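You operate a simulated robot arm through the tools that you are given. There is no shell and no other tool. Be economical: measure what you need, move in short steps, check, and stop when the job is done.

Carry out the task below with a simulated robot arm. There is one attempt and no reset: what you move stays moved.

TASK
Swap the white plug for the orange one and switch the charger on at 2 A.
Fine: the white plug goes into the rack; plug in and set the dial, then switch on; leave the rest as it is.

Only the result counts: the job must be done as asked and must still hold three seconds after the hand-in. Knocking over, shifting, dropping, spilling or breaking anything else fails it.

THE ROBOT
A 6-joint arm with a two-finger parallel gripper, fixed in place. Base frame: the origin is at the foot of the arm, x ahead of it, y to its left, z up. Units: m, degrees, N and s.
With the tool pointing down near the work surface it reaches from about 0.24 to 0.66 m from the base axis. Its first joint turns from -66.0 to 66.0 degrees. Payload 2.9 kg.
Tool frame: the origin (TCP) lies between the finger pads and is the grasp point; the fingertips stand 0.03 m ahead of it; z points along the fingers, y is the line along which they close. The gripper opens to 0.11 m. The fingers are 0.02 m wide and 0.01 m thick; the gripper's body (0.048 by 0.112 m) begins 0.055 m behind the TCP.
Orientation is told as [roll, pitch, yaw] about the base's x, y, z axes, in that order, counted from this pose: with the fingers straight down and closing along the base's y, the tool's x points along the base's -x, its y along +y and its z along -z.

THE INTERFACE
- The arm moves only by the tool servo_tool. Its argument "commands" is a list of rows, each an object (a shift or turn left out is 0, a gripper value left out holds the last) with "xyz": the shift along the tool's x, y, z in m, a list of three; "turn": the turn, a rotation vector about the tool's x, y, z in degrees, a list of three; "fingers": the opening in per cent of the stroke, from 0 (shut) to 100 (fully open). In form: [{"xyz": [dx, dy, dz], "turn": [wx, wy, wz], "fingers": fingers}, ...]. A call has 1 to 20 rows; each row shifts and turns the commanded pose from where the row before left it, along the tool's axes as they then stand. Each row takes 0.2 s and may step no farther than 0.05 m and 8.6 degrees from the row before; otherwise, or with a gripper value out of range, the whole call is refused. Where a pose cannot be reached the arm comes as near as it can. A force on the tool above 40 N (or 10 N above the force at the start of the call, whichever is more), or a blocked arm, ends the call early, and 0.2 s more pass. The fingers move at their own pace (about 0.108 m/s each) and stop on an object; they squeeze with about 39 N. The grip force told is the motor's: it shows also when the fingers shut on nothing. Time passes only in rows, and 0.2 s behind the last, so rows that do not move let the fingers close. It gives the time, the measured TCP pose, the force on the tool (base axes), the opening and the grip force at its end, in the units of the frame above (readings bear some noise).
- Cameras (640 x 400 px; columns grow to the right, rows downward): "scene" is fixed at [0.0714, 0.4444, 1.4012]; the picture's right is [-0.79, -0.62, 0.00], its down [-0.26, 0.33, -0.91] and it looks along [0.56, -0.71, -0.42] (base axes); focal length 288 px, centre (320, 200). "wrist" rides on the gripper at [0.073, 0.017, -0.103] in the tool frame; the picture's right is [-0.23, 0.97, 0.00], its down [-0.76, -0.18, -0.62] and it looks along [-0.61, -0.14, 0.78] (tool axes); focal length 222 px, centre (320, 200). There is no depth. A picture from a camera that has moved, and an enlarged one, comes with that camera's place and axes in the base frame and with its lens. The place of the scene camera against the robot may be out by one fixed shift of up to 0.025 m in any direction.
- capture(camera): a new picture of that camera. The clock stands still meanwhile.
- close_up(camera, box): a new picture of the part [left, top, right, bottom] of that camera's present view, enlarged. The clock stands still meanwhile.
- job_done(): hands the job in; it is judged then, once.

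Work in short steps. Places have to be worked out from the pictures, the camera data and where the tool is seen: move nearer, look again, correct. Check each grasp and each placing, and mend what went wrong. You have 120 turns and 64 pictures in all, those below and enlarged ones among them. Open the gripper and draw the arm clear of the work before you hand the job in, unless the task says otherwise; then end with one line.

The tools are called after "Emit:" by a JSON object that holds its "method" and its "body". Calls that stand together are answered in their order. servo_tool: Moves the arm, as the interface text tells. Its arguments: {"type":"object","properties":{"commands":{"type":"array"}},"required":["commands"]} The other tools are called the same way: capture (camera) takes a picture; close_up (camera, box) takes an enlarged picture of a part of a camera's view; job_done () hands the job in.

At the start:

```text
time_s: 0.0
tcp_pos: [0.283, -0.1448, 1.3205]
tcp_rot: [-0.1, 0.0, 0.0]
contact_force: [0.2, -1.4, -0.5]
finger_gap: 0.1101
gripper_force: 0.1
```

scene: 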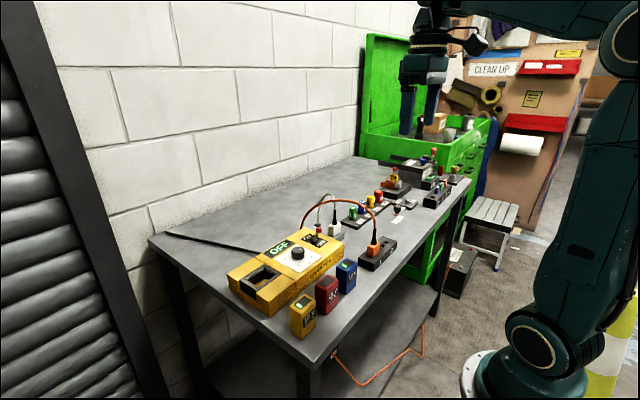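
wrist: 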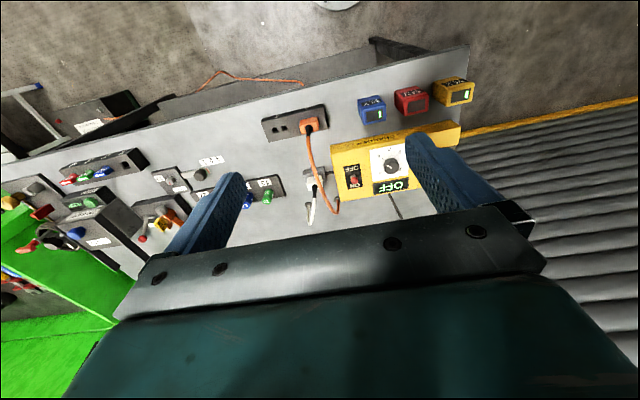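

I start with enlarged views of the charger area from both cameras.

Emit:
{"method": "close_up", "body": {"camera": "scene", "box": [220, 180, 420, 345]}}

Emit:
{"method": "close_up", "body": {"camera": "wrist", "box": [230, 70, 480, 230]}}

```text
2.42 times, centred on (320, 262) of scene
camera zoom: at [0.0714, 0.4444, 1.4012], right [-0.79, -0.62, 0.0], down [-0.26, 0.33, -0.91], along [0.56, -0.71, -0.42], focal length 697 px, centre (320, 48)
```

zoom: 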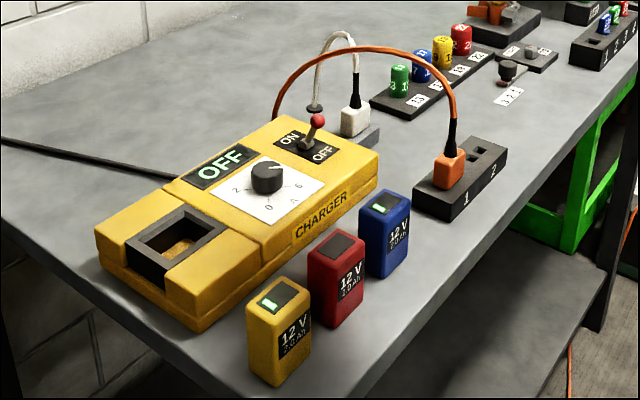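

```text
2.50 times, centred on (355, 150) of wrist
camera zoom: at [0.2102, -0.1281, 1.422], right [0.23, 0.97, 0.0], down [0.76, -0.18, 0.63], along [0.61, -0.14, -0.78], focal length 555 px, centre (232, 325)
```

zoom: 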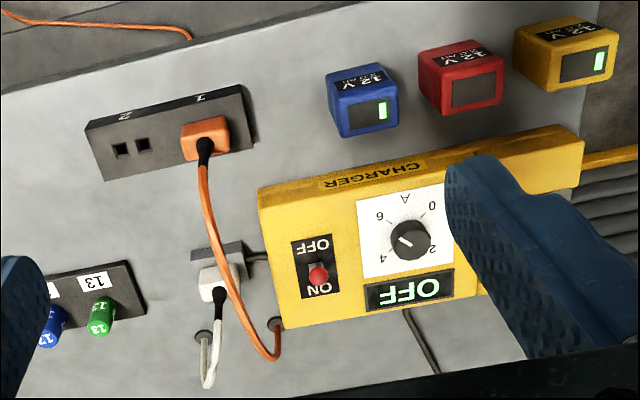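

White plug is around (0.53,-0.22), orange in rack slot 1 around (0.38,-0.19), dial near (0.50,-0.03). I go down for a nearer look.

Emit:
{"method": "servo_tool", "body": {"commands": [{"xyz": [0, -0.02, 0.04]}, {"xyz": [0, -0.02, 0.04]}, {"xyz": [0, 0, 0.04]}, {}]}}

Emit:
{"method": "capture", "body": {"camera": "wrist"}}

```text
time_s: 1.0
tcp_pos: [0.2825, -0.1848, 1.2001]
tcp_rot: [-0.1, 0.0, 0.0]
contact_force: [-0.4, 0.1, -0.1]
finger_gap: 0.1098
gripper_force: 0.0
```

```text
59 pictures are left
camera wrist: at [0.2113, -0.1688, 1.303], right [0.23, 0.97, 0.0], down [0.76, -0.18, 0.63], along [0.61, -0.14, -0.78], focal length 222 px, centre (320, 200)
```

wrist: 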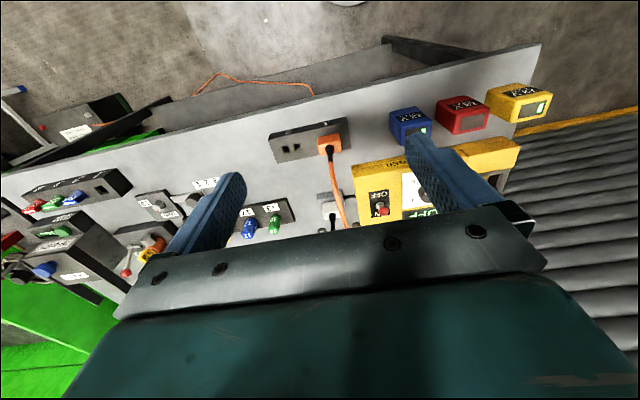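

A closer crop of this view around the plugs.

Emit:
{"method": "close_up", "body": {"camera": "wrist", "box": [240, 90, 480, 240]}}

```text
2.67 times, centred on (360, 165) of wrist
camera zoom: at [0.2113, -0.1688, 1.303], right [0.23, 0.97, 0.0], down [0.76, -0.18, 0.63], along [0.61, -0.14, -0.78], focal length 592 px, centre (213, 293)
```

zoom: 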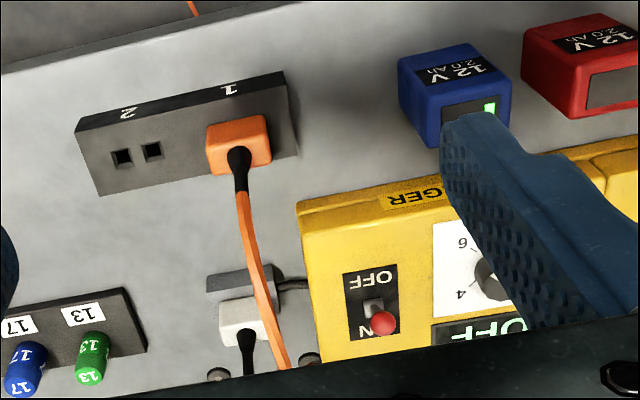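

Estimated: white plug (0.534,-0.217, top 0.949), slot 2 centre (0.373,-0.26, rack top 0.926), rack along base y. I narrow the fingers and move above the white plug, staying above the orange cord.

Emit:
{"method": "servo_tool", "body": {"commands": [{"xyz": [-0.045, -0.01, 0], "fingers": 45}, {"xyz": [-0.045, -0.01, 0]}, {"xyz": [-0.045, -0.005, 0.02]}, {"xyz": [-0.045, 0, 0.02]}, {"xyz": [-0.02, 0, 0.02]}, {}]}}

Emit:
{"method": "capture", "body": {"camera": "wrist"}}

Emit:
{"method": "close_up", "body": {"camera": "scene", "box": [260, 130, 440, 280]}}

```text
time_s: 2.4
tcp_pos: [0.4827, -0.2099, 1.1397]
tcp_rot: [-0.1, -0.3, 0.0]
contact_force: [-0.1, -0.6, -0.5]
finger_gap: 0.0493
gripper_force: 0.1
```

```text
57 pictures are left
camera wrist: at [0.4102, -0.193, 1.2423], right [0.23, 0.97, 0.0], down [0.76, -0.18, 0.63], along [0.61, -0.14, -0.78], focal length 222 px, centre (320, 200)
```

wrist: 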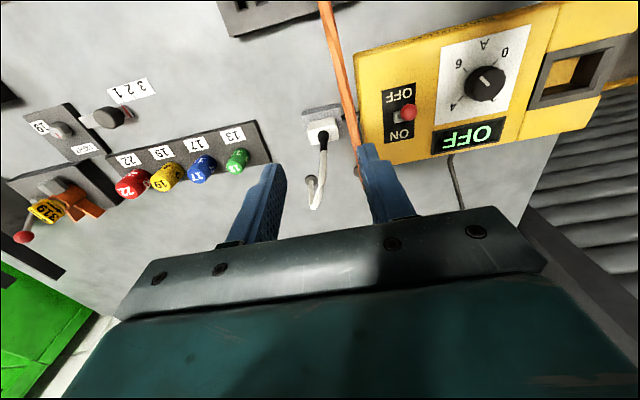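

```text
2.67 times, centred on (350, 205) of scene
camera zoom: at [0.0714, 0.4444, 1.4012], right [-0.79, -0.62, 0.0], down [-0.26, 0.33, -0.91], along [0.56, -0.71, -0.42], focal length 767 px, centre (240, 187)
```

zoom: 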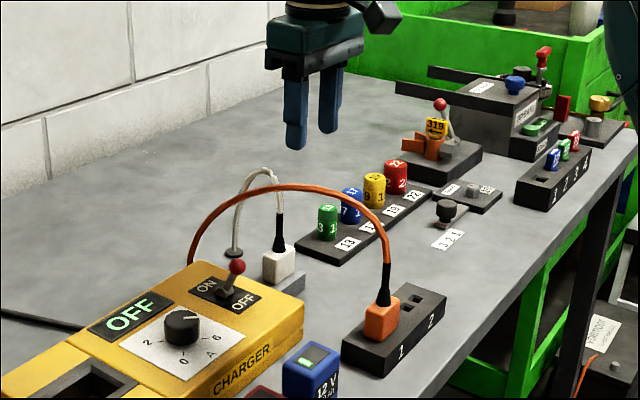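

Close-up of the white plug and the cord beside it.

Emit:
{"method": "close_up", "body": {"camera": "wrist", "box": [260, 60, 420, 220]}}

```text
2.50 times, centred on (340, 140) of wrist
camera zoom: at [0.4102, -0.193, 1.2423], right [0.23, 0.97, 0.0], down [0.76, -0.18, 0.63], along [0.61, -0.14, -0.78], focal length 555 px, centre (270, 350)
```

zoom: 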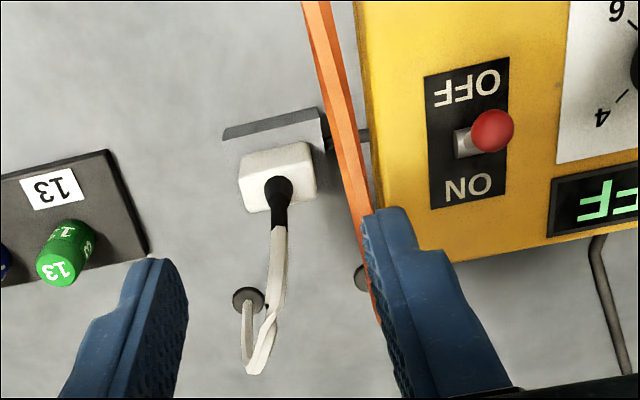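

White plug now at (0.530,-0.216), and the orange cord runs at y≈-0.178 beside it. To avoid the cord and charger I'll grip along x: yaw the tool +90° (camera on the -y side) and look again.

Emit:
{"method": "servo_tool", "body": {"commands": [{"turn": [0, 0, -8.1818]}, {"turn": [0, 0, -8.1818]}, {"turn": [0, 0, -8.1818]}, {"turn": [0, 0, -8.1818]}, {"turn": [0, 0, -8.1818]}, {"turn": [0, 0, -8.1818]}, {"turn": [0, 0, -8.1818]}, {"turn": [0, 0, -8.1818]}, {"turn": [0, 0, -8.1818]}, {"turn": [0, 0, -8.1818]}, {"turn": [0, 0, -8.1818]}, {"xyz": [0.02, -0.024, 0]}, {"xyz": [0.02, -0.024, 0]}, {}]}}

Emit:
{"method": "capture", "body": {"camera": "wrist"}}

```text
time_s: 5.4
tcp_pos: [0.5322, -0.2501, 1.1393]
tcp_rot: [-0.1, 0.0, 90.0]
contact_force: [0.0, 0.3, 0.5]
finger_gap: 0.0494
gripper_force: 0.1
```

```text
54 pictures are left
camera wrist: at [0.5157, -0.3231, 1.2429], right [-0.97, 0.23, 0.0], down [0.18, 0.76, 0.62], along [0.14, 0.61, -0.78], focal length 222 px, centre (320, 200)
```

wrist: 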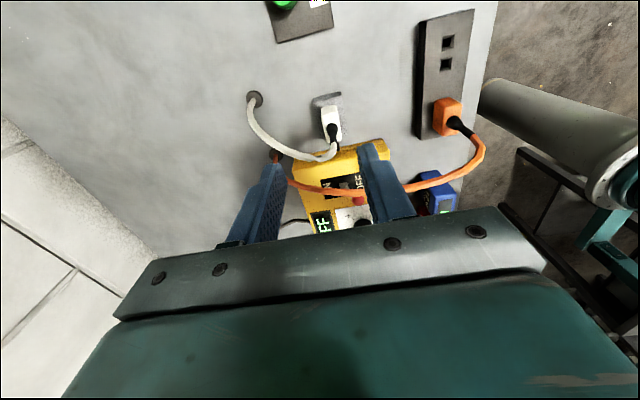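

Yaw is at 90. I zoom in on the white plug and on the rack slots.

Emit:
{"method": "close_up", "body": {"camera": "wrist", "box": [270, 70, 390, 190]}}

Emit:
{"method": "close_up", "body": {"camera": "wrist", "box": [390, 0, 510, 150]}}

```text
3.33 times, centred on (330, 130) of wrist
camera zoom: at [0.5157, -0.3231, 1.2429], right [-0.97, 0.23, 0.0], down [0.18, 0.76, 0.62], along [0.14, 0.61, -0.78], focal length 740 px, centre (287, 433)
```

zoom: 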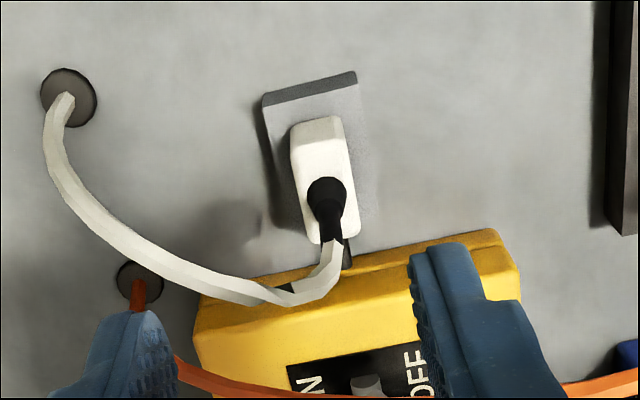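

```text
2.67 times, centred on (450, 75) of wrist
camera zoom: at [0.5157, -0.3231, 1.2429], right [-0.97, 0.23, 0.0], down [0.18, 0.76, 0.62], along [0.14, 0.61, -0.78], focal length 592 px, centre (-27, 533)
```

zoom: 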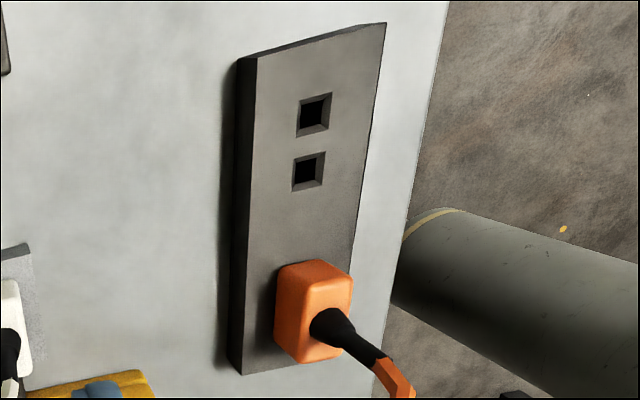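

White plug refined: (0.525,-0.2145), top ≈0.96, long side along y. I move over it and partly down, then check.

Emit:
{"method": "servo_tool", "body": {"commands": [{"xyz": [-0.0355, 0.007, 0.02]}, {"xyz": [0, 0, 0.04]}, {"xyz": [0, 0, 0.04]}, {}]}}

Emit:
{"method": "close_up", "body": {"camera": "wrist", "box": [220, 60, 420, 240]}}

Emit:
{"method": "close_up", "body": {"camera": "scene", "box": [260, 130, 440, 280]}}

```text
time_s: 6.4
tcp_pos: [0.5213, -0.2171, 1.0417]
tcp_rot: [-0.1, 0.0, 90.0]
contact_force: [-0.3, 1.0, -0.3]
finger_gap: 0.0498
gripper_force: 0.1
```

```text
2.22 times, centred on (320, 150) of wrist
camera zoom: at [0.5054, -0.2901, 1.145], right [-0.97, 0.23, 0.0], down [0.18, 0.76, 0.62], along [0.14, 0.61, -0.78], focal length 494 px, centre (320, 311)
```

zoom: 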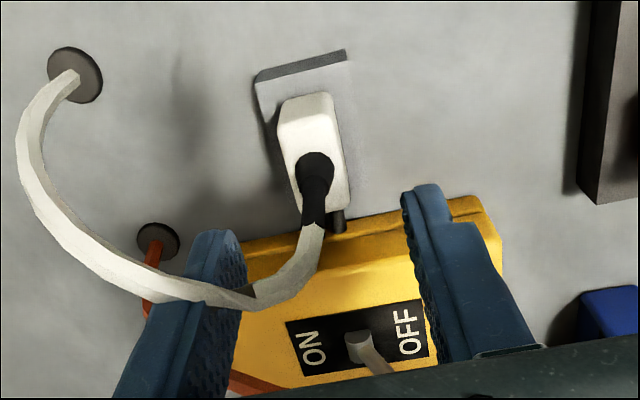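

```text
2.67 times, centred on (350, 205) of scene
camera zoom: at [0.0714, 0.4444, 1.4012], right [-0.79, -0.62, 0.0], down [-0.26, 0.33, -0.91], along [0.56, -0.71, -0.42], focal length 767 px, centre (240, 187)
```

zoom: 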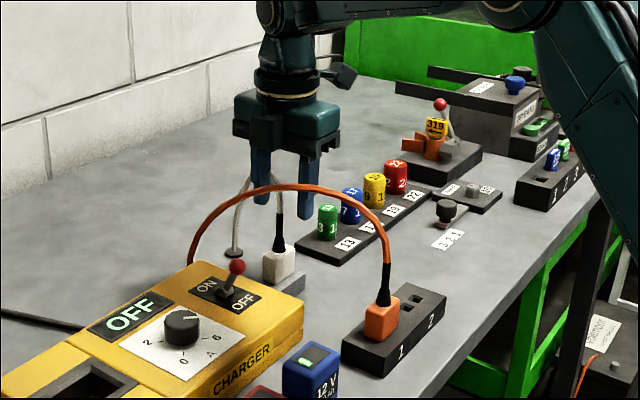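

Plug confirmed at (0.525,-0.215). I correct 3.5 mm in x and descend so the fingertips straddle the plug body.

Emit:
{"method": "servo_tool", "body": {"commands": [{"xyz": [-0.001, -0.0035, 0.02]}, {"xyz": [0, 0, 0.02]}, {"xyz": [0, 0, 0.02]}, {"xyz": [0, 0, 0.012]}, {}]}}

Emit:
{"method": "close_up", "body": {"camera": "wrist", "box": [220, 60, 420, 240]}}

```text
time_s: 7.6
tcp_pos: [0.5267, -0.2153, 0.9677]
tcp_rot: [-0.1, 0.1, 89.9]
contact_force: [-0.7, 0.0, 0.0]
finger_gap: 0.0492
gripper_force: 0.1
```

```text
2.22 times, centred on (320, 150) of wrist
camera zoom: at [0.5101, -0.2875, 1.0705], right [-0.97, 0.23, 0.0], down [0.18, 0.76, 0.62], along [0.14, 0.61, -0.78], focal length 494 px, centre (320, 311)
```

zoom: 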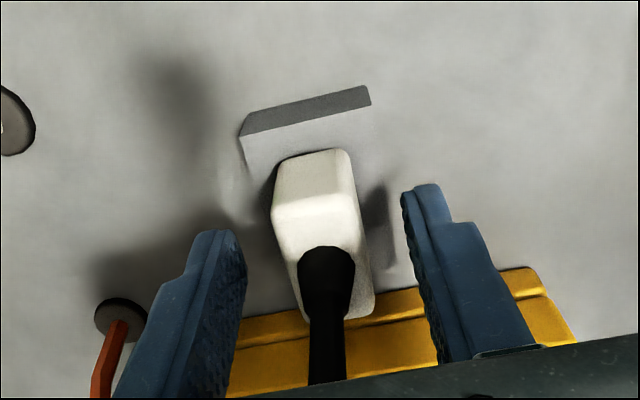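

Fingers straddle the plug (body ≈0.925–0.958). I go 6 mm lower and close.

Emit:
{"method": "servo_tool", "body": {"commands": [{"xyz": [0, 0, 0.006]}, {"fingers": 30}, {"fingers": 10}, {"fingers": 0}, {}, {}]}}

Emit:
{"method": "close_up", "body": {"camera": "wrist", "box": [220, 60, 420, 240]}}

```text
time_s: 9.0
tcp_pos: [0.5252, -0.2125, 0.9618]
tcp_rot: [-0.1, 0.0, 90.0]
contact_force: [-10.3, 0.3, 0.6]
finger_gap: 0.0213
gripper_force: 38.6
```

```text
2.22 times, centred on (320, 150) of wrist
camera zoom: at [0.5096, -0.2866, 1.0644], right [-0.97, 0.23, 0.0], down [0.18, 0.76, 0.62], along [0.14, 0.61, -0.78], focal length 494 px, centre (320, 311)
```

zoom: 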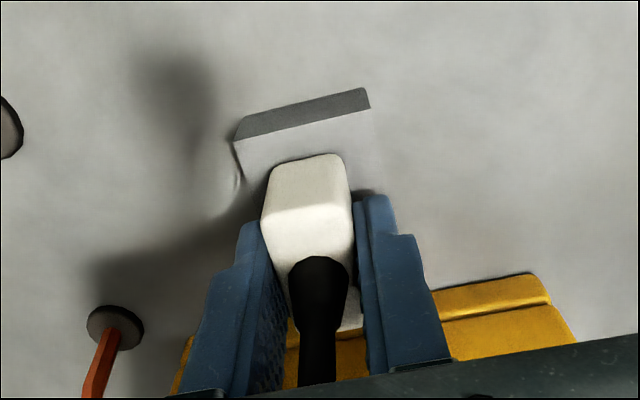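

Gripped (gap 21 mm) with a -10 N side force, so the plug sits slightly to -x. I ease that off to learn the exact centre.

Emit:
{"method": "servo_tool", "body": {"commands": [{"xyz": [0, 0.002, 0]}, {}, {}]}}

```text
time_s: 9.8
tcp_pos: [0.5263, -0.2123, 0.9618]
tcp_rot: [-0.2, 0.0, 90.1]
contact_force: [3.0, 2.5, -7.7]
finger_gap: 0.0213
gripper_force: 39.3
```

Force nearly balanced. Now I pull the plug straight up slowly.

Emit:
{"method": "servo_tool", "body": {"commands": [{"xyz": [0, 0, -0.005]}, {"xyz": [0, 0, -0.005]}, {"xyz": [0, 0, -0.005]}, {"xyz": [0, 0, -0.005]}, {"xyz": [0, 0, -0.01]}, {"xyz": [0, 0, -0.02]}, {"xyz": [0, 0, -0.02]}, {}]}}

Emit:
{"method": "close_up", "body": {"camera": "wrist", "box": [220, 60, 420, 240]}}

Emit:
{"method": "close_up", "body": {"camera": "scene", "box": [260, 130, 440, 280]}}

```text
time_s: 11.6
tcp_pos: [0.5248, -0.211, 1.0321]
tcp_rot: [-0.1, 0.0, 90.0]
contact_force: [-0.3, 0.4, -1.0]
finger_gap: 0.0212
gripper_force: 39.0
```

```text
2.22 times, centred on (320, 150) of wrist
camera zoom: at [0.509, -0.285, 1.1351], right [-0.97, 0.23, 0.0], down [0.18, 0.76, 0.62], along [0.14, 0.61, -0.78], focal length 494 px, centre (320, 311)
```

zoom: 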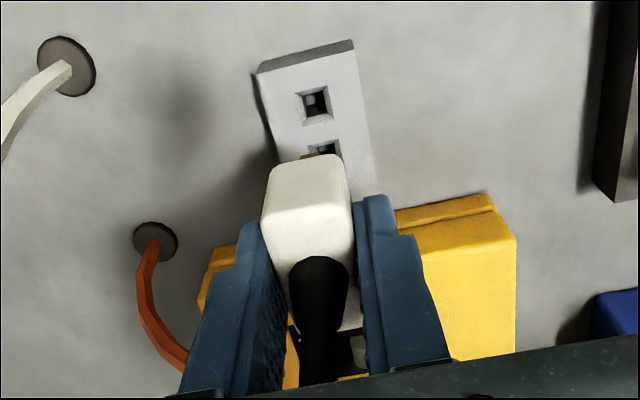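

```text
2.67 times, centred on (350, 205) of scene
camera zoom: at [0.0714, 0.4444, 1.4012], right [-0.79, -0.62, 0.0], down [-0.26, 0.33, -0.91], along [0.56, -0.71, -0.42], focal length 767 px, centre (240, 187)
```

zoom: 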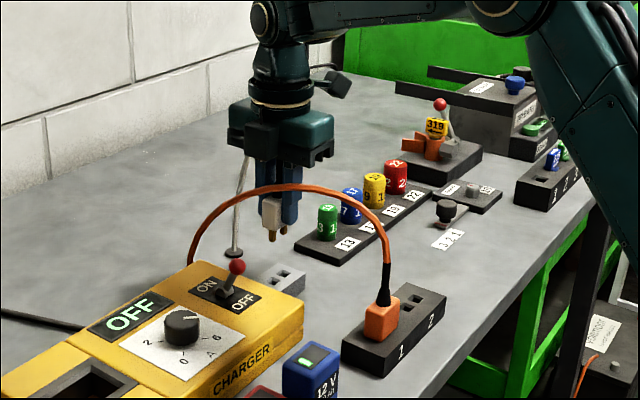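

Plug out cleanly, pins visible. I move at this height over slot 2 (Δx −0.151, Δy −0.041) so that the slot's holes appear at the same pixels as the socket's did: (316,104) and (327,150).

Emit:
{"method": "servo_tool", "body": {"commands": [{"xyz": [0.0205, 0.035, 0]}, {"xyz": [0.0205, 0.04, 0]}, {"xyz": [0, 0.04, 0]}, {"xyz": [0, 0.036, 0]}, {}, {}]}}

Emit:
{"method": "close_up", "body": {"camera": "wrist", "box": [220, 60, 420, 240]}}

```text
time_s: 13.0
tcp_pos: [0.3744, -0.2538, 1.0314]
tcp_rot: [-0.2, 0.1, 90.0]
contact_force: [0.5, -0.4, 0.2]
finger_gap: 0.0213
gripper_force: 39.3
```

```text
2.22 times, centred on (320, 150) of wrist
camera zoom: at [0.3569, -0.3272, 1.134], right [-0.97, 0.23, 0.0], down [0.18, 0.76, 0.62], along [0.14, 0.61, -0.78], focal length 494 px, centre (320, 311)
```

zoom: 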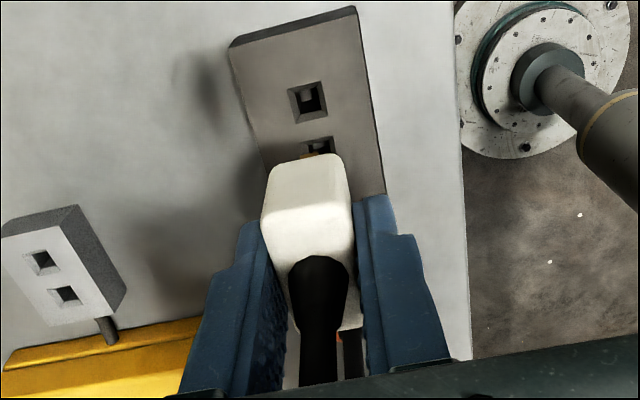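

Holes appear at (308,102),(318,147): shift needed ≈ +3.3 mm x, −0.8 mm y. I apply and recheck.

Emit:
{"method": "servo_tool", "body": {"commands": [{"xyz": [0.0008, -0.0033, 0]}, {}, {}]}}

Emit:
{"method": "close_up", "body": {"camera": "wrist", "box": [220, 60, 420, 240]}}

```text
time_s: 13.8
tcp_pos: [0.3768, -0.2539, 1.0312]
tcp_rot: [0.0, 0.1, 90.0]
contact_force: [-0.3, -0.5, -1.1]
finger_gap: 0.0212
gripper_force: 39.0
```

```text
2.22 times, centred on (320, 150) of wrist
camera zoom: at [0.361, -0.3279, 1.1343], right [-0.97, 0.23, 0.0], down [0.18, 0.76, 0.62], along [0.14, 0.61, -0.78], focal length 494 px, centre (320, 311)
```

zoom: 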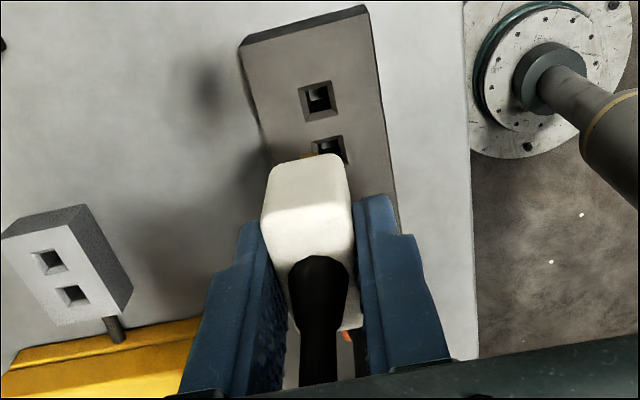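

Nearly aligned. A tighter zoom to measure the hole centres precisely.

Emit:
{"method": "close_up", "body": {"camera": "wrist", "box": [290, 80, 350, 130]}}

Emit:
{"method": "close_up", "body": {"camera": "scene", "box": [370, 180, 450, 260]}}

```text
8.00 times, centred on (320, 105) of wrist
camera zoom: at [0.361, -0.3279, 1.1343], right [-0.97, 0.23, 0.0], down [0.18, 0.76, 0.62], along [0.14, 0.61, -0.78], focal length 1777 px, centre (320, 960)
```

zoom: 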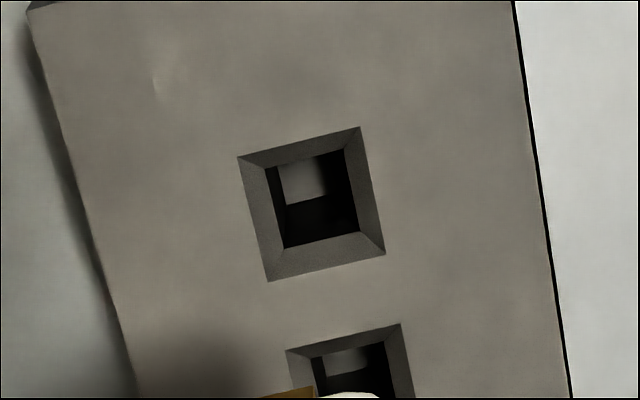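

```text
5.00 times, centred on (410, 220) of scene
camera zoom: at [0.0714, 0.4444, 1.4012], right [-0.79, -0.62, 0.0], down [-0.26, 0.33, -0.91], along [0.56, -0.71, -0.42], focal length 1438 px, centre (-130, 100)
```

zoom: 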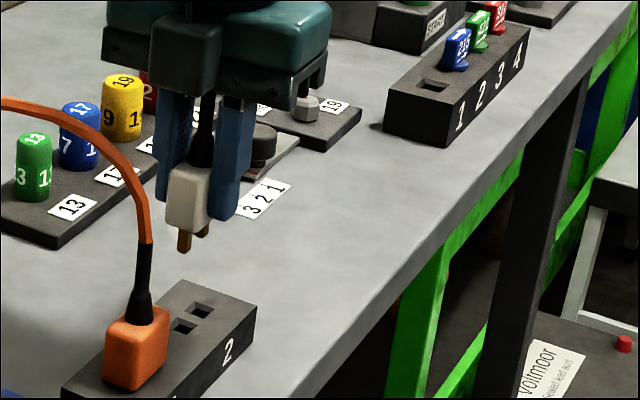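

The holes are wide with chamfers (≈13 mm outer). I correct (−0.8, −1.2 mm) and lower to just above mating.

Emit:
{"method": "servo_tool", "body": {"commands": [{"xyz": [0.0012, 0.0008, 0.015]}, {"xyz": [0, 0, 0.015]}, {"xyz": [0, 0, 0.01]}, {}]}}

Emit:
{"method": "close_up", "body": {"camera": "scene", "box": [370, 190, 450, 260]}}

Emit:
{"method": "close_up", "body": {"camera": "wrist", "box": [270, 60, 370, 150]}}

```text
time_s: 14.8
tcp_pos: [0.3771, -0.255, 0.9914]
tcp_rot: [-0.1, 0.1, 90.0]
contact_force: [0.1, 0.9, 0.1]
finger_gap: 0.0212
gripper_force: 38.9
```

```text
5.71 times, centred on (410, 225) of scene
camera zoom: at [0.0714, 0.4444, 1.4012], right [-0.79, -0.62, 0.0], down [-0.26, 0.33, -0.91], along [0.56, -0.71, -0.42], focal length 1644 px, centre (-194, 57)
```

zoom: 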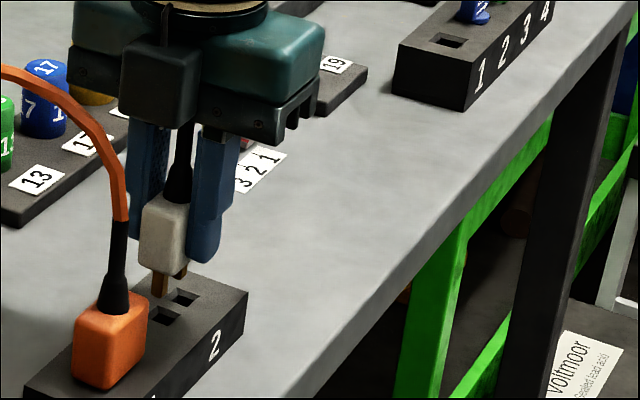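

```text
4.44 times, centred on (320, 105) of wrist
camera zoom: at [0.3603, -0.3282, 1.0958], right [-0.97, 0.23, 0.0], down [0.18, 0.76, 0.62], along [0.14, 0.61, -0.78], focal length 987 px, centre (320, 622)
```

zoom: 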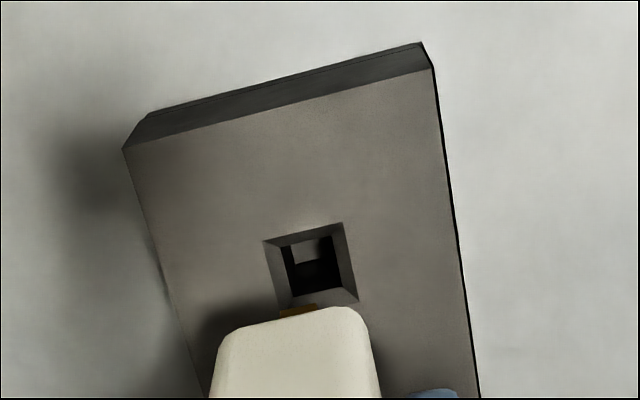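

The pin looks ~1.2 mm to +x of its hole; I correct and descend in small steps, watching force.

Emit:
{"method": "servo_tool", "body": {"commands": [{"xyz": [0, 0.0012, 0.004]}, {"xyz": [0, 0, 0.004]}, {"xyz": [0, 0, 0.004]}, {}]}}

Emit:
{"method": "close_up", "body": {"camera": "scene", "box": [370, 190, 450, 260]}}

```text
time_s: 15.8
tcp_pos: [0.3766, -0.2572, 0.9814]
tcp_rot: [-0.1, 0.1, 90.1]
contact_force: [-0.3, -0.2, -0.8]
finger_gap: 0.0213
gripper_force: 38.8
```

```text
5.71 times, centred on (410, 225) of scene
camera zoom: at [0.0714, 0.4444, 1.4012], right [-0.79, -0.62, 0.0], down [-0.26, 0.33, -0.91], along [0.56, -0.71, -0.42], focal length 1644 px, centre (-194, 57)
```

zoom: 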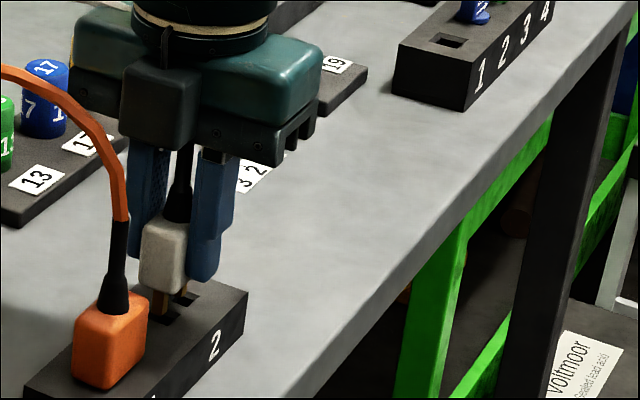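

Pins appear to be entering the holes with no force. I continue down slowly.

Emit:
{"method": "servo_tool", "body": {"commands": [{"xyz": [0, 0, 0.004]}, {"xyz": [0, 0, 0.004]}, {"xyz": [0, 0, 0.004]}, {"xyz": [0, 0, 0.003]}, {}]}}

Emit:
{"method": "close_up", "body": {"camera": "scene", "box": [370, 190, 450, 260]}}

```text
time_s: 17.0
tcp_pos: [0.3763, -0.2576, 0.9642]
tcp_rot: [-0.1, 0.1, 90.0]
contact_force: [-0.6, -3.8, 0.4]
finger_gap: 0.0213
gripper_force: 39.3
```

```text
5.71 times, centred on (410, 225) of scene
camera zoom: at [0.0714, 0.4443, 1.4012], right [-0.79, -0.62, 0.0], down [-0.26, 0.33, -0.91], along [0.56, -0.71, -0.42], focal length 1644 px, centre (-194, 57)
```

zoom: 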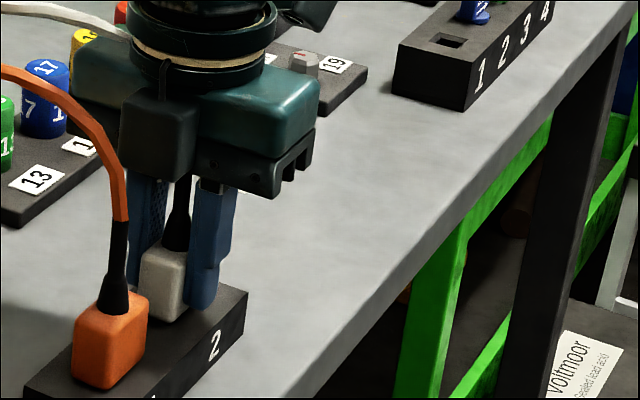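

Nearly seated. I press down in 1.5 mm steps until a vertical force shows.

Emit:
{"method": "servo_tool", "body": {"commands": [{"xyz": [0, 0, 0.0015]}, {"xyz": [0, 0, 0.0015]}, {"xyz": [0, 0, 0.0015]}, {}]}}

```text
time_s: 18.0
tcp_pos: [0.3759, -0.2569, 0.962]
tcp_rot: [-0.4, 0.3, 90.0]
contact_force: [-3.9, -5.0, 25.1]
finger_gap: 0.0211
gripper_force: 38.8
```

25 N upward: seated. I relax 1 mm, open, and lift away.

Emit:
{"method": "servo_tool", "body": {"commands": [{"xyz": [0, 0, -0.0015]}, {"fingers": 45}, {}, {}, {"xyz": [0, 0, -0.03]}, {"xyz": [0, 0, -0.04]}, {"xyz": [0, 0, -0.04]}, {}]}}

Emit:
{"method": "close_up", "body": {"camera": "scene", "box": [340, 160, 460, 260]}}

Emit:
{"method": "capture", "body": {"camera": "wrist"}}

```text
time_s: 19.8
tcp_pos: [0.3771, -0.2562, 1.0743]
tcp_rot: [-0.2, -0.1, 90.0]
contact_force: [-0.4, 0.0, -0.4]
finger_gap: 0.0494
gripper_force: 0.0
```

```text
4.00 times, centred on (400, 210) of scene
camera zoom: at [0.0713, 0.4444, 1.4012], right [-0.79, -0.62, 0.0], down [-0.26, 0.33, -0.91], along [0.56, -0.71, -0.42], focal length 1151 px, centre (0, 160)
```

zoom: 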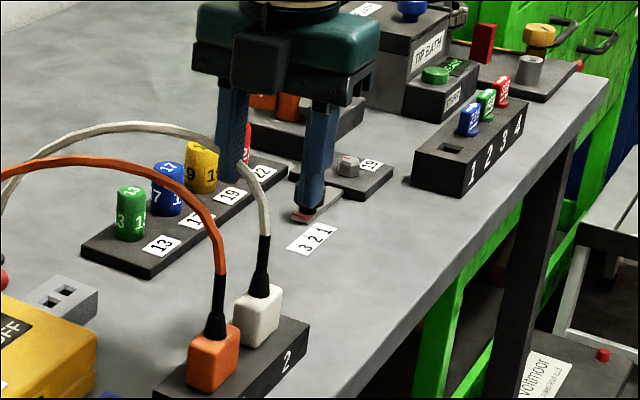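

```text
36 pictures are left
camera wrist: at [0.36, -0.3294, 1.177], right [-0.97, 0.23, 0.0], down [0.18, 0.76, 0.62], along [0.14, 0.61, -0.78], focal length 222 px, centre (320, 200)
```

wrist: 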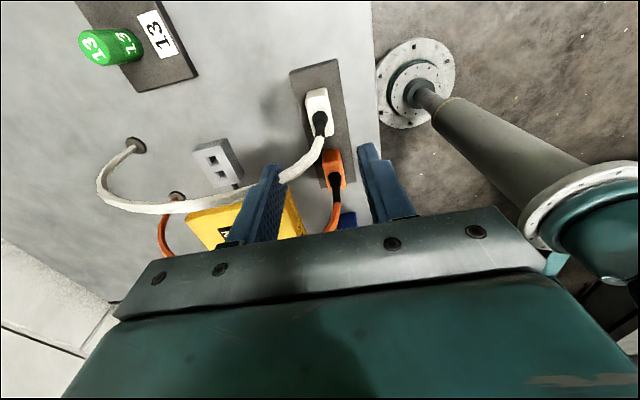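

White sits in slot 2. Now I zoom on the orange plug to place it relative to the white one.

Emit:
{"method": "close_up", "body": {"camera": "wrist", "box": [280, 60, 380, 210]}}

```text
2.67 times, centred on (330, 135) of wrist
camera zoom: at [0.36, -0.3294, 1.177], right [-0.97, 0.23, 0.0], down [0.18, 0.76, 0.62], along [0.14, 0.61, -0.78], focal length 592 px, centre (293, 373)
```

zoom: 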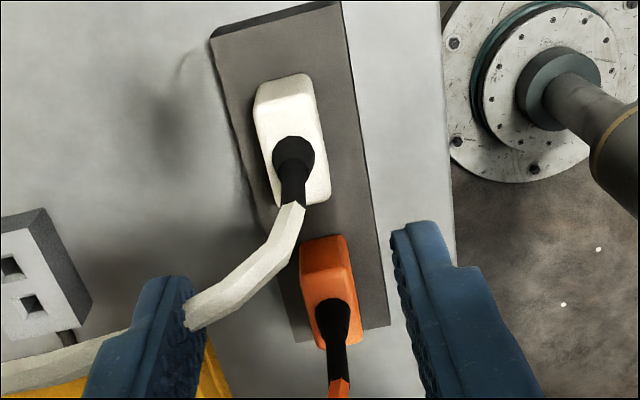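

White measured (0.376,-0.260) as expected; orange at (0.375,-0.187). I move over the orange plug with the same in-grip offset, and go partly down.

Emit:
{"method": "servo_tool", "body": {"commands": [{"xyz": [-0.0367, 0, 0]}, {"xyz": [-0.0366, 0.0005, 0]}, {"xyz": [0, 0, 0.03]}, {"xyz": [0, 0, 0.03]}, {"xyz": [0, 0, 0.03]}, {}, {}]}}

Emit:
{"method": "close_up", "body": {"camera": "wrist", "box": [220, 60, 420, 240]}}

```text
time_s: 21.4
tcp_pos: [0.3755, -0.1835, 0.9821]
tcp_rot: [-0.3, 0.0, 90.0]
contact_force: [-0.8, 0.3, -0.5]
finger_gap: 0.0495
gripper_force: 0.0
```

```text
2.22 times, centred on (320, 150) of wrist
camera zoom: at [0.3582, -0.2556, 1.0854], right [-0.97, 0.23, 0.0], down [0.18, 0.76, 0.62], along [0.14, 0.61, -0.78], focal length 494 px, centre (320, 311)
```

zoom: 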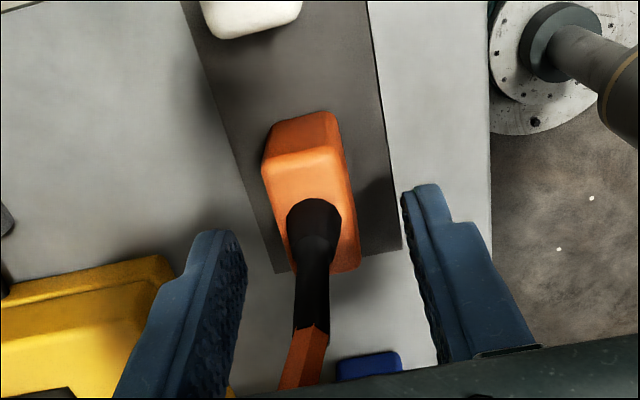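

Well centred. I descend 20 mm to the same grip height and close.

Emit:
{"method": "servo_tool", "body": {"commands": [{"xyz": [0, 0, 0.01]}, {"xyz": [0, 0, 0.01]}, {"fingers": 30}, {"fingers": 10}, {"fingers": 0}, {}, {}]}}

Emit:
{"method": "close_up", "body": {"camera": "wrist", "box": [220, 60, 420, 240]}}

```text
time_s: 23.0
tcp_pos: [0.3752, -0.1836, 0.9613]
tcp_rot: [-0.1, 0.0, 90.0]
contact_force: [0.0, 0.5, 0.1]
finger_gap: 0.0214
gripper_force: 38.8
```

```text
2.22 times, centred on (320, 150) of wrist
camera zoom: at [0.3582, -0.2565, 1.0651], right [-0.97, 0.23, 0.0], down [0.18, 0.76, 0.62], along [0.14, 0.61, -0.78], focal length 494 px, centre (320, 311)
```

zoom: 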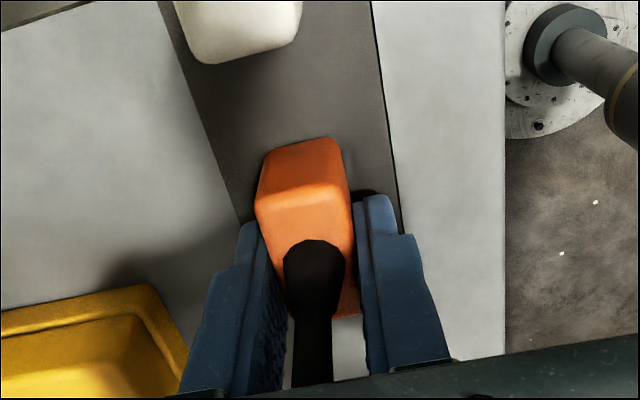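

Orange is gripped, sitting ~5 mm farther to −y in the fingers than the white was; I'll compensate. Pull it straight up.

Emit:
{"method": "servo_tool", "body": {"commands": [{"xyz": [0, 0, -0.005]}, {"xyz": [0, 0, -0.005]}, {"xyz": [0, 0, -0.005]}, {"xyz": [0, 0, -0.005]}, {"xyz": [0, 0, -0.01]}, {"xyz": [0, 0, -0.02]}, {"xyz": [0, 0, -0.02]}, {}]}}

Emit:
{"method": "close_up", "body": {"camera": "scene", "box": [260, 130, 440, 280]}}

```text
time_s: 24.8
tcp_pos: [0.3745, -0.1831, 1.0328]
tcp_rot: [-0.1, 0.1, 90.0]
contact_force: [-0.7, 0.7, -0.1]
finger_gap: 0.0211
gripper_force: 39.3
```

```text
2.67 times, centred on (350, 205) of scene
camera zoom: at [0.0714, 0.4444, 1.4012], right [-0.79, -0.62, 0.0], down [-0.26, 0.33, -0.91], along [0.56, -0.71, -0.42], focal length 767 px, centre (240, 187)
```

zoom: 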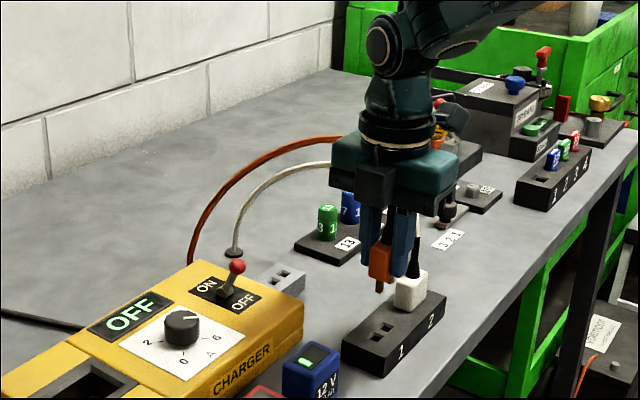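

Free. Now I carry it to above the socket (x 0.5255, y −0.2083).

Emit:
{"method": "servo_tool", "body": {"commands": [{"xyz": [0.025, -0.02, 0]}, {"xyz": [0, -0.04, 0]}, {"xyz": [0, -0.045, 0]}, {"xyz": [0, -0.0452, 0]}, {}, {}]}}

Emit:
{"method": "close_up", "body": {"camera": "wrist", "box": [220, 60, 420, 240]}}

```text
time_s: 26.2
tcp_pos: [0.523, -0.207, 1.0326]
tcp_rot: [-0.1, 0.1, 90.0]
contact_force: [-0.1, -0.2, -0.9]
finger_gap: 0.0211
gripper_force: 38.6
```

```text
2.22 times, centred on (320, 150) of wrist
camera zoom: at [0.5066, -0.2811, 1.1347], right [-0.97, 0.23, 0.0], down [0.18, 0.76, 0.62], along [0.14, 0.61, -0.78], focal length 494 px, centre (320, 311)
```

zoom: 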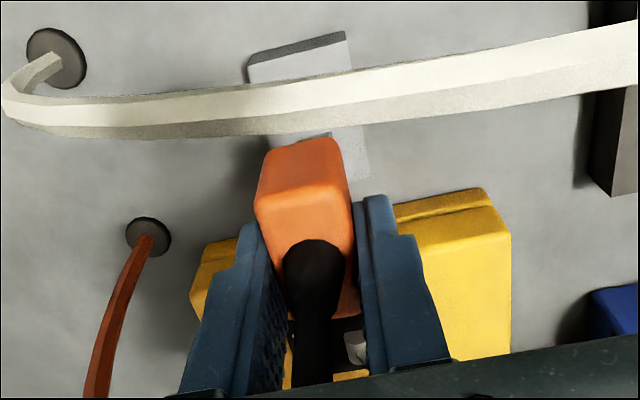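

The socket corner appears ~5 px left of expected, so I shift +2 mm in x, then lower to just above the holes and look.

Emit:
{"method": "servo_tool", "body": {"commands": [{"xyz": [0, -0.002, 0.015]}, {"xyz": [0, 0, 0.015]}, {"xyz": [0, 0, 0.006]}, {}, {}]}}

Emit:
{"method": "close_up", "body": {"camera": "wrist", "box": [270, 40, 370, 140]}}

Emit:
{"method": "close_up", "body": {"camera": "scene", "box": [310, 180, 370, 245]}}

```text
time_s: 27.4
tcp_pos: [0.5261, -0.2083, 0.9959]
tcp_rot: [-0.1, -0.1, 90.0]
contact_force: [0.6, -1.0, 0.1]
finger_gap: 0.0214
gripper_force: 38.8
```

```text
4.00 times, centred on (320, 90) of wrist
camera zoom: at [0.5101, -0.2814, 1.0991], right [-0.97, 0.23, 0.0], down [0.18, 0.76, 0.62], along [0.14, 0.61, -0.78], focal length 888 px, centre (320, 640)
```

zoom: 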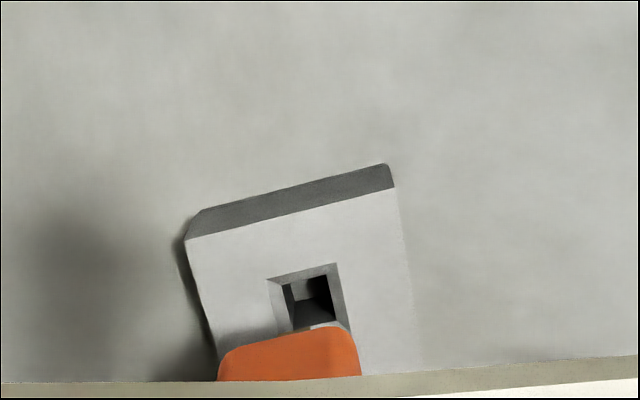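

```text
6.15 times, centred on (340, 212) of scene
camera zoom: at [0.0714, 0.4444, 1.4012], right [-0.79, -0.62, 0.0], down [-0.26, 0.33, -0.91], along [0.56, -0.71, -0.42], focal length 1770 px, centre (197, 123)
```

zoom: 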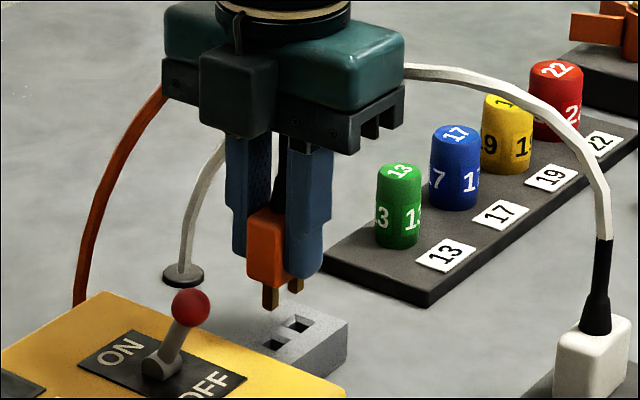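

Comparing plug face and hole: plug is ~1.5 mm too far +x and ~0.8 mm too far +y. I correct and descend in small steps.

Emit:
{"method": "servo_tool", "body": {"commands": [{"xyz": [0.0008, 0.0015, 0.002]}, {"xyz": [0, 0, 0.004]}, {"xyz": [0, 0, 0.004]}, {"xyz": [0, 0, 0.004]}, {}]}}

Emit:
{"method": "close_up", "body": {"camera": "scene", "box": [310, 180, 370, 245]}}

```text
time_s: 28.6
tcp_pos: [0.5265, -0.208, 0.9812]
tcp_rot: [-0.1, 0.1, 89.9]
contact_force: [0.3, -0.7, -1.4]
finger_gap: 0.0213
gripper_force: 39.1
```

```text
6.15 times, centred on (340, 212) of scene
camera zoom: at [0.0714, 0.4444, 1.4012], right [-0.79, -0.62, 0.0], down [-0.26, 0.33, -0.91], along [0.56, -0.71, -0.42], focal length 1770 px, centre (197, 123)
```

zoom: 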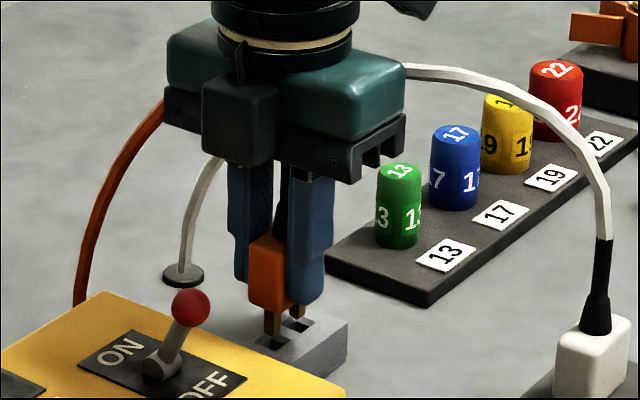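

Pins are at the hole mouths, no force. I continue down.

Emit:
{"method": "servo_tool", "body": {"commands": [{"xyz": [0, 0, 0.004]}, {"xyz": [0, 0, 0.004]}, {"xyz": [0, 0, 0.004]}, {"xyz": [0, 0, 0.004]}, {}]}}

```text
time_s: 29.8
tcp_pos: [0.5273, -0.2093, 0.9653]
tcp_rot: [-0.1, 0.1, 90.0]
contact_force: [-0.7, -0.4, -0.5]
finger_gap: 0.0214
gripper_force: 38.7
```

Sliding in freely. Press to seat.

Emit:
{"method": "servo_tool", "body": {"commands": [{"xyz": [0, 0, 0.002]}, {"xyz": [0, 0, 0.0015]}, {"xyz": [0, 0, 0.0015]}, {}]}}

Emit:
{"method": "close_up", "body": {"camera": "scene", "box": [310, 180, 370, 245]}}

```text
time_s: 30.8
tcp_pos: [0.5264, -0.2087, 0.9608]
tcp_rot: [-0.2, 0.1, 89.9]
contact_force: [-6.2, -0.3, 10.8]
finger_gap: 0.0213
gripper_force: 39.1
```

```text
6.15 times, centred on (340, 212) of scene
camera zoom: at [0.071, 0.4445, 1.4012], right [-0.79, -0.62, 0.0], down [-0.26, 0.33, -0.91], along [0.56, -0.71, -0.42], focal length 1770 px, centre (197, 123)
```

zoom: 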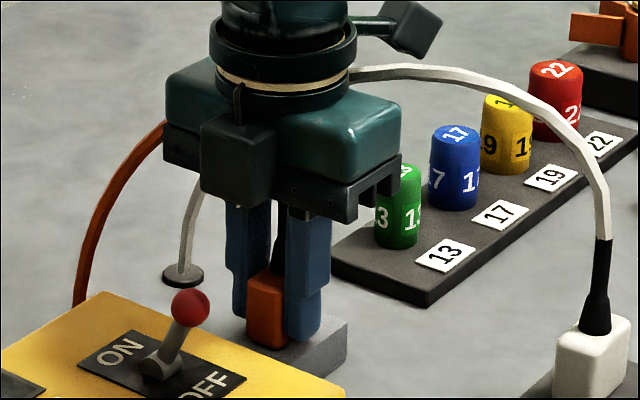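

Contact beginning; one more millimetre to make sure it's fully seated.

Emit:
{"method": "servo_tool", "body": {"commands": [{"xyz": [0, 0.0005, 0.001]}, {}, {}]}}

```text
time_s: 31.6
tcp_pos: [0.5261, -0.209, 0.9605]
tcp_rot: [-0.3, 0.1, 90.1]
contact_force: [-0.4, 2.6, 11.0]
finger_gap: 0.0212
gripper_force: 38.6
```

Bottomed out. Release, lift away and check.

Emit:
{"method": "servo_tool", "body": {"commands": [{"xyz": [0, 0, -0.001]}, {"fingers": 45}, {}, {}, {"xyz": [0, 0, -0.03]}, {"xyz": [0, 0, -0.045]}, {"xyz": [0, 0, -0.045]}, {}, {}]}}

Emit:
{"method": "close_up", "body": {"camera": "wrist", "box": [220, 60, 420, 240]}}

Emit:
{"method": "close_up", "body": {"camera": "scene", "box": [240, 180, 400, 300]}}

```text
time_s: 33.6
tcp_pos: [0.5233, -0.2087, 1.0816]
tcp_rot: [-0.2, 0.1, 90.0]
contact_force: [-0.4, -0.1, 0.7]
finger_gap: 0.0496
gripper_force: 0.1
```

```text
2.22 times, centred on (320, 150) of wrist
camera zoom: at [0.5062, -0.2815, 1.1834], right [-0.97, 0.23, 0.0], down [0.18, 0.76, 0.62], along [0.14, 0.61, -0.78], focal length 494 px, centre (320, 311)
```

zoom: 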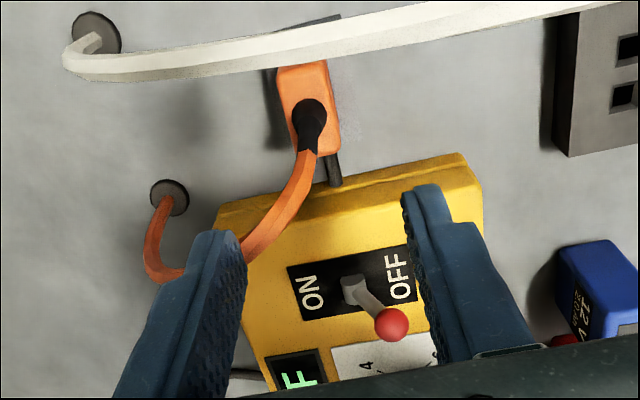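

```text
3.33 times, centred on (320, 240) of scene
camera zoom: at [0.0714, 0.4444, 1.4012], right [-0.79, -0.62, 0.0], down [-0.26, 0.33, -0.91], along [0.56, -0.71, -0.42], focal length 959 px, centre (320, 67)
```

zoom: 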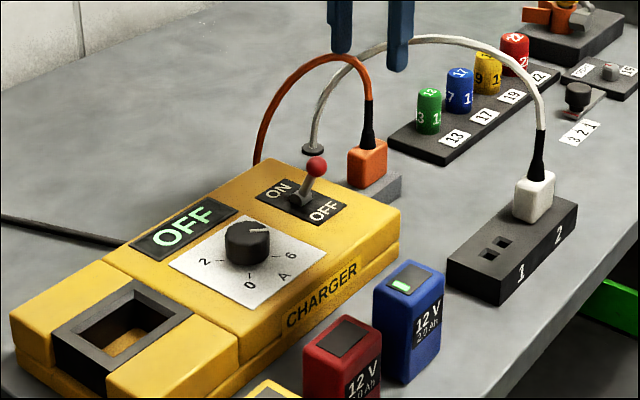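

Both plugs are seated correctly. Next the dial: I move over towards it and look.

Emit:
{"method": "servo_tool", "body": {"commands": [{"xyz": [-0.04, 0.005, -0.02]}, {"xyz": [-0.04, 0.005, -0.02]}, {"xyz": [-0.04, 0.005, 0]}, {}]}}

Emit:
{"method": "close_up", "body": {"camera": "wrist", "box": [220, 40, 440, 230]}}

```text
time_s: 34.6
tcp_pos: [0.5103, -0.0879, 1.1199]
tcp_rot: [-0.1, 0.0, 90.0]
contact_force: [-0.1, -0.5, -0.1]
finger_gap: 0.0498
gripper_force: 0.1
```

```text
2.11 times, centred on (330, 135) of wrist
camera zoom: at [0.4932, -0.1601, 1.2225], right [-0.97, 0.23, 0.0], down [0.18, 0.76, 0.62], along [0.14, 0.61, -0.78], focal length 468 px, centre (299, 337)
```

zoom: 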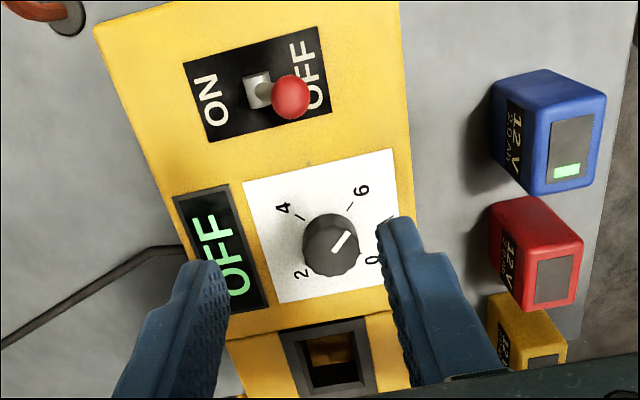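

Scale: 0 at 135°, 2 at 45°, 4 at −45°, 6 at −135° (from above); the pointer is at about 6, so it needs ~180° counter‑clockwise. Knob centre ≈(0.505,-0.026), top ≈0.969. I move above it and turn back to yaw 0, then look.

Emit:
{"method": "servo_tool", "body": {"commands": [{"xyz": [-0.031, 0.003, 0]}, {"xyz": [-0.031, 0.002, 0]}, {"turn": [0, 0, 8.1818]}, {"turn": [0, 0, 8.1818]}, {"turn": [0, 0, 8.1818]}, {"turn": [0, 0, 8.1818]}, {"turn": [0, 0, 8.1818]}, {"turn": [0, 0, 8.1818]}, {"turn": [0, 0, 8.1818]}, {"turn": [0, 0, 8.1818]}, {"turn": [0, 0, 8.1818]}, {"turn": [0, 0, 8.1818]}, {"turn": [0, 0, 8.1818]}, {"xyz": [0, 0, 0.04], "fingers": 55}, {"xyz": [0, 0, 0.03]}, {}, {}]}}

Emit:
{"method": "close_up", "body": {"camera": "wrist", "box": [220, 60, 420, 240]}}

Emit:
{"method": "close_up", "body": {"camera": "scene", "box": [240, 180, 400, 300]}}

```text
time_s: 38.2
tcp_pos: [0.5058, -0.0227, 1.0502]
tcp_rot: [0.0, -0.1, 0.0]
contact_force: [-0.8, -0.3, -1.1]
finger_gap: 0.0603
gripper_force: 0.0
```

```text
2.22 times, centred on (320, 150) of wrist
camera zoom: at [0.433, -0.0072, 1.153], right [0.23, 0.97, 0.0], down [0.76, -0.18, 0.63], along [0.61, -0.14, -0.78], focal length 494 px, centre (320, 311)
```

zoom: 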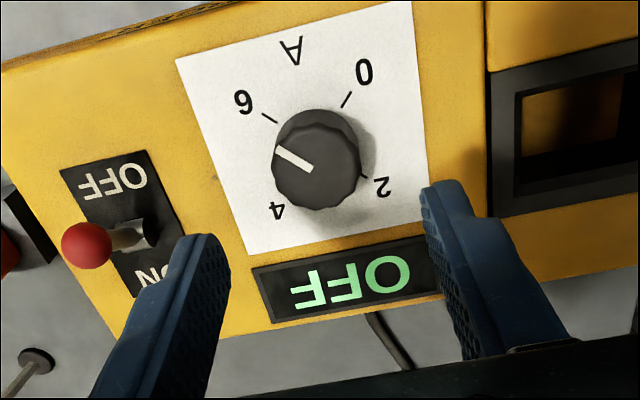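

```text
3.33 times, centred on (320, 240) of scene
camera zoom: at [0.0714, 0.4444, 1.4012], right [-0.79, -0.62, 0.0], down [-0.26, 0.33, -0.91], along [0.56, -0.71, -0.42], focal length 959 px, centre (320, 67)
```

zoom: 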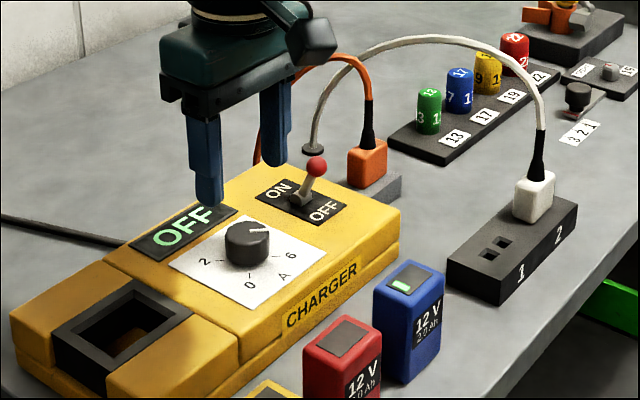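

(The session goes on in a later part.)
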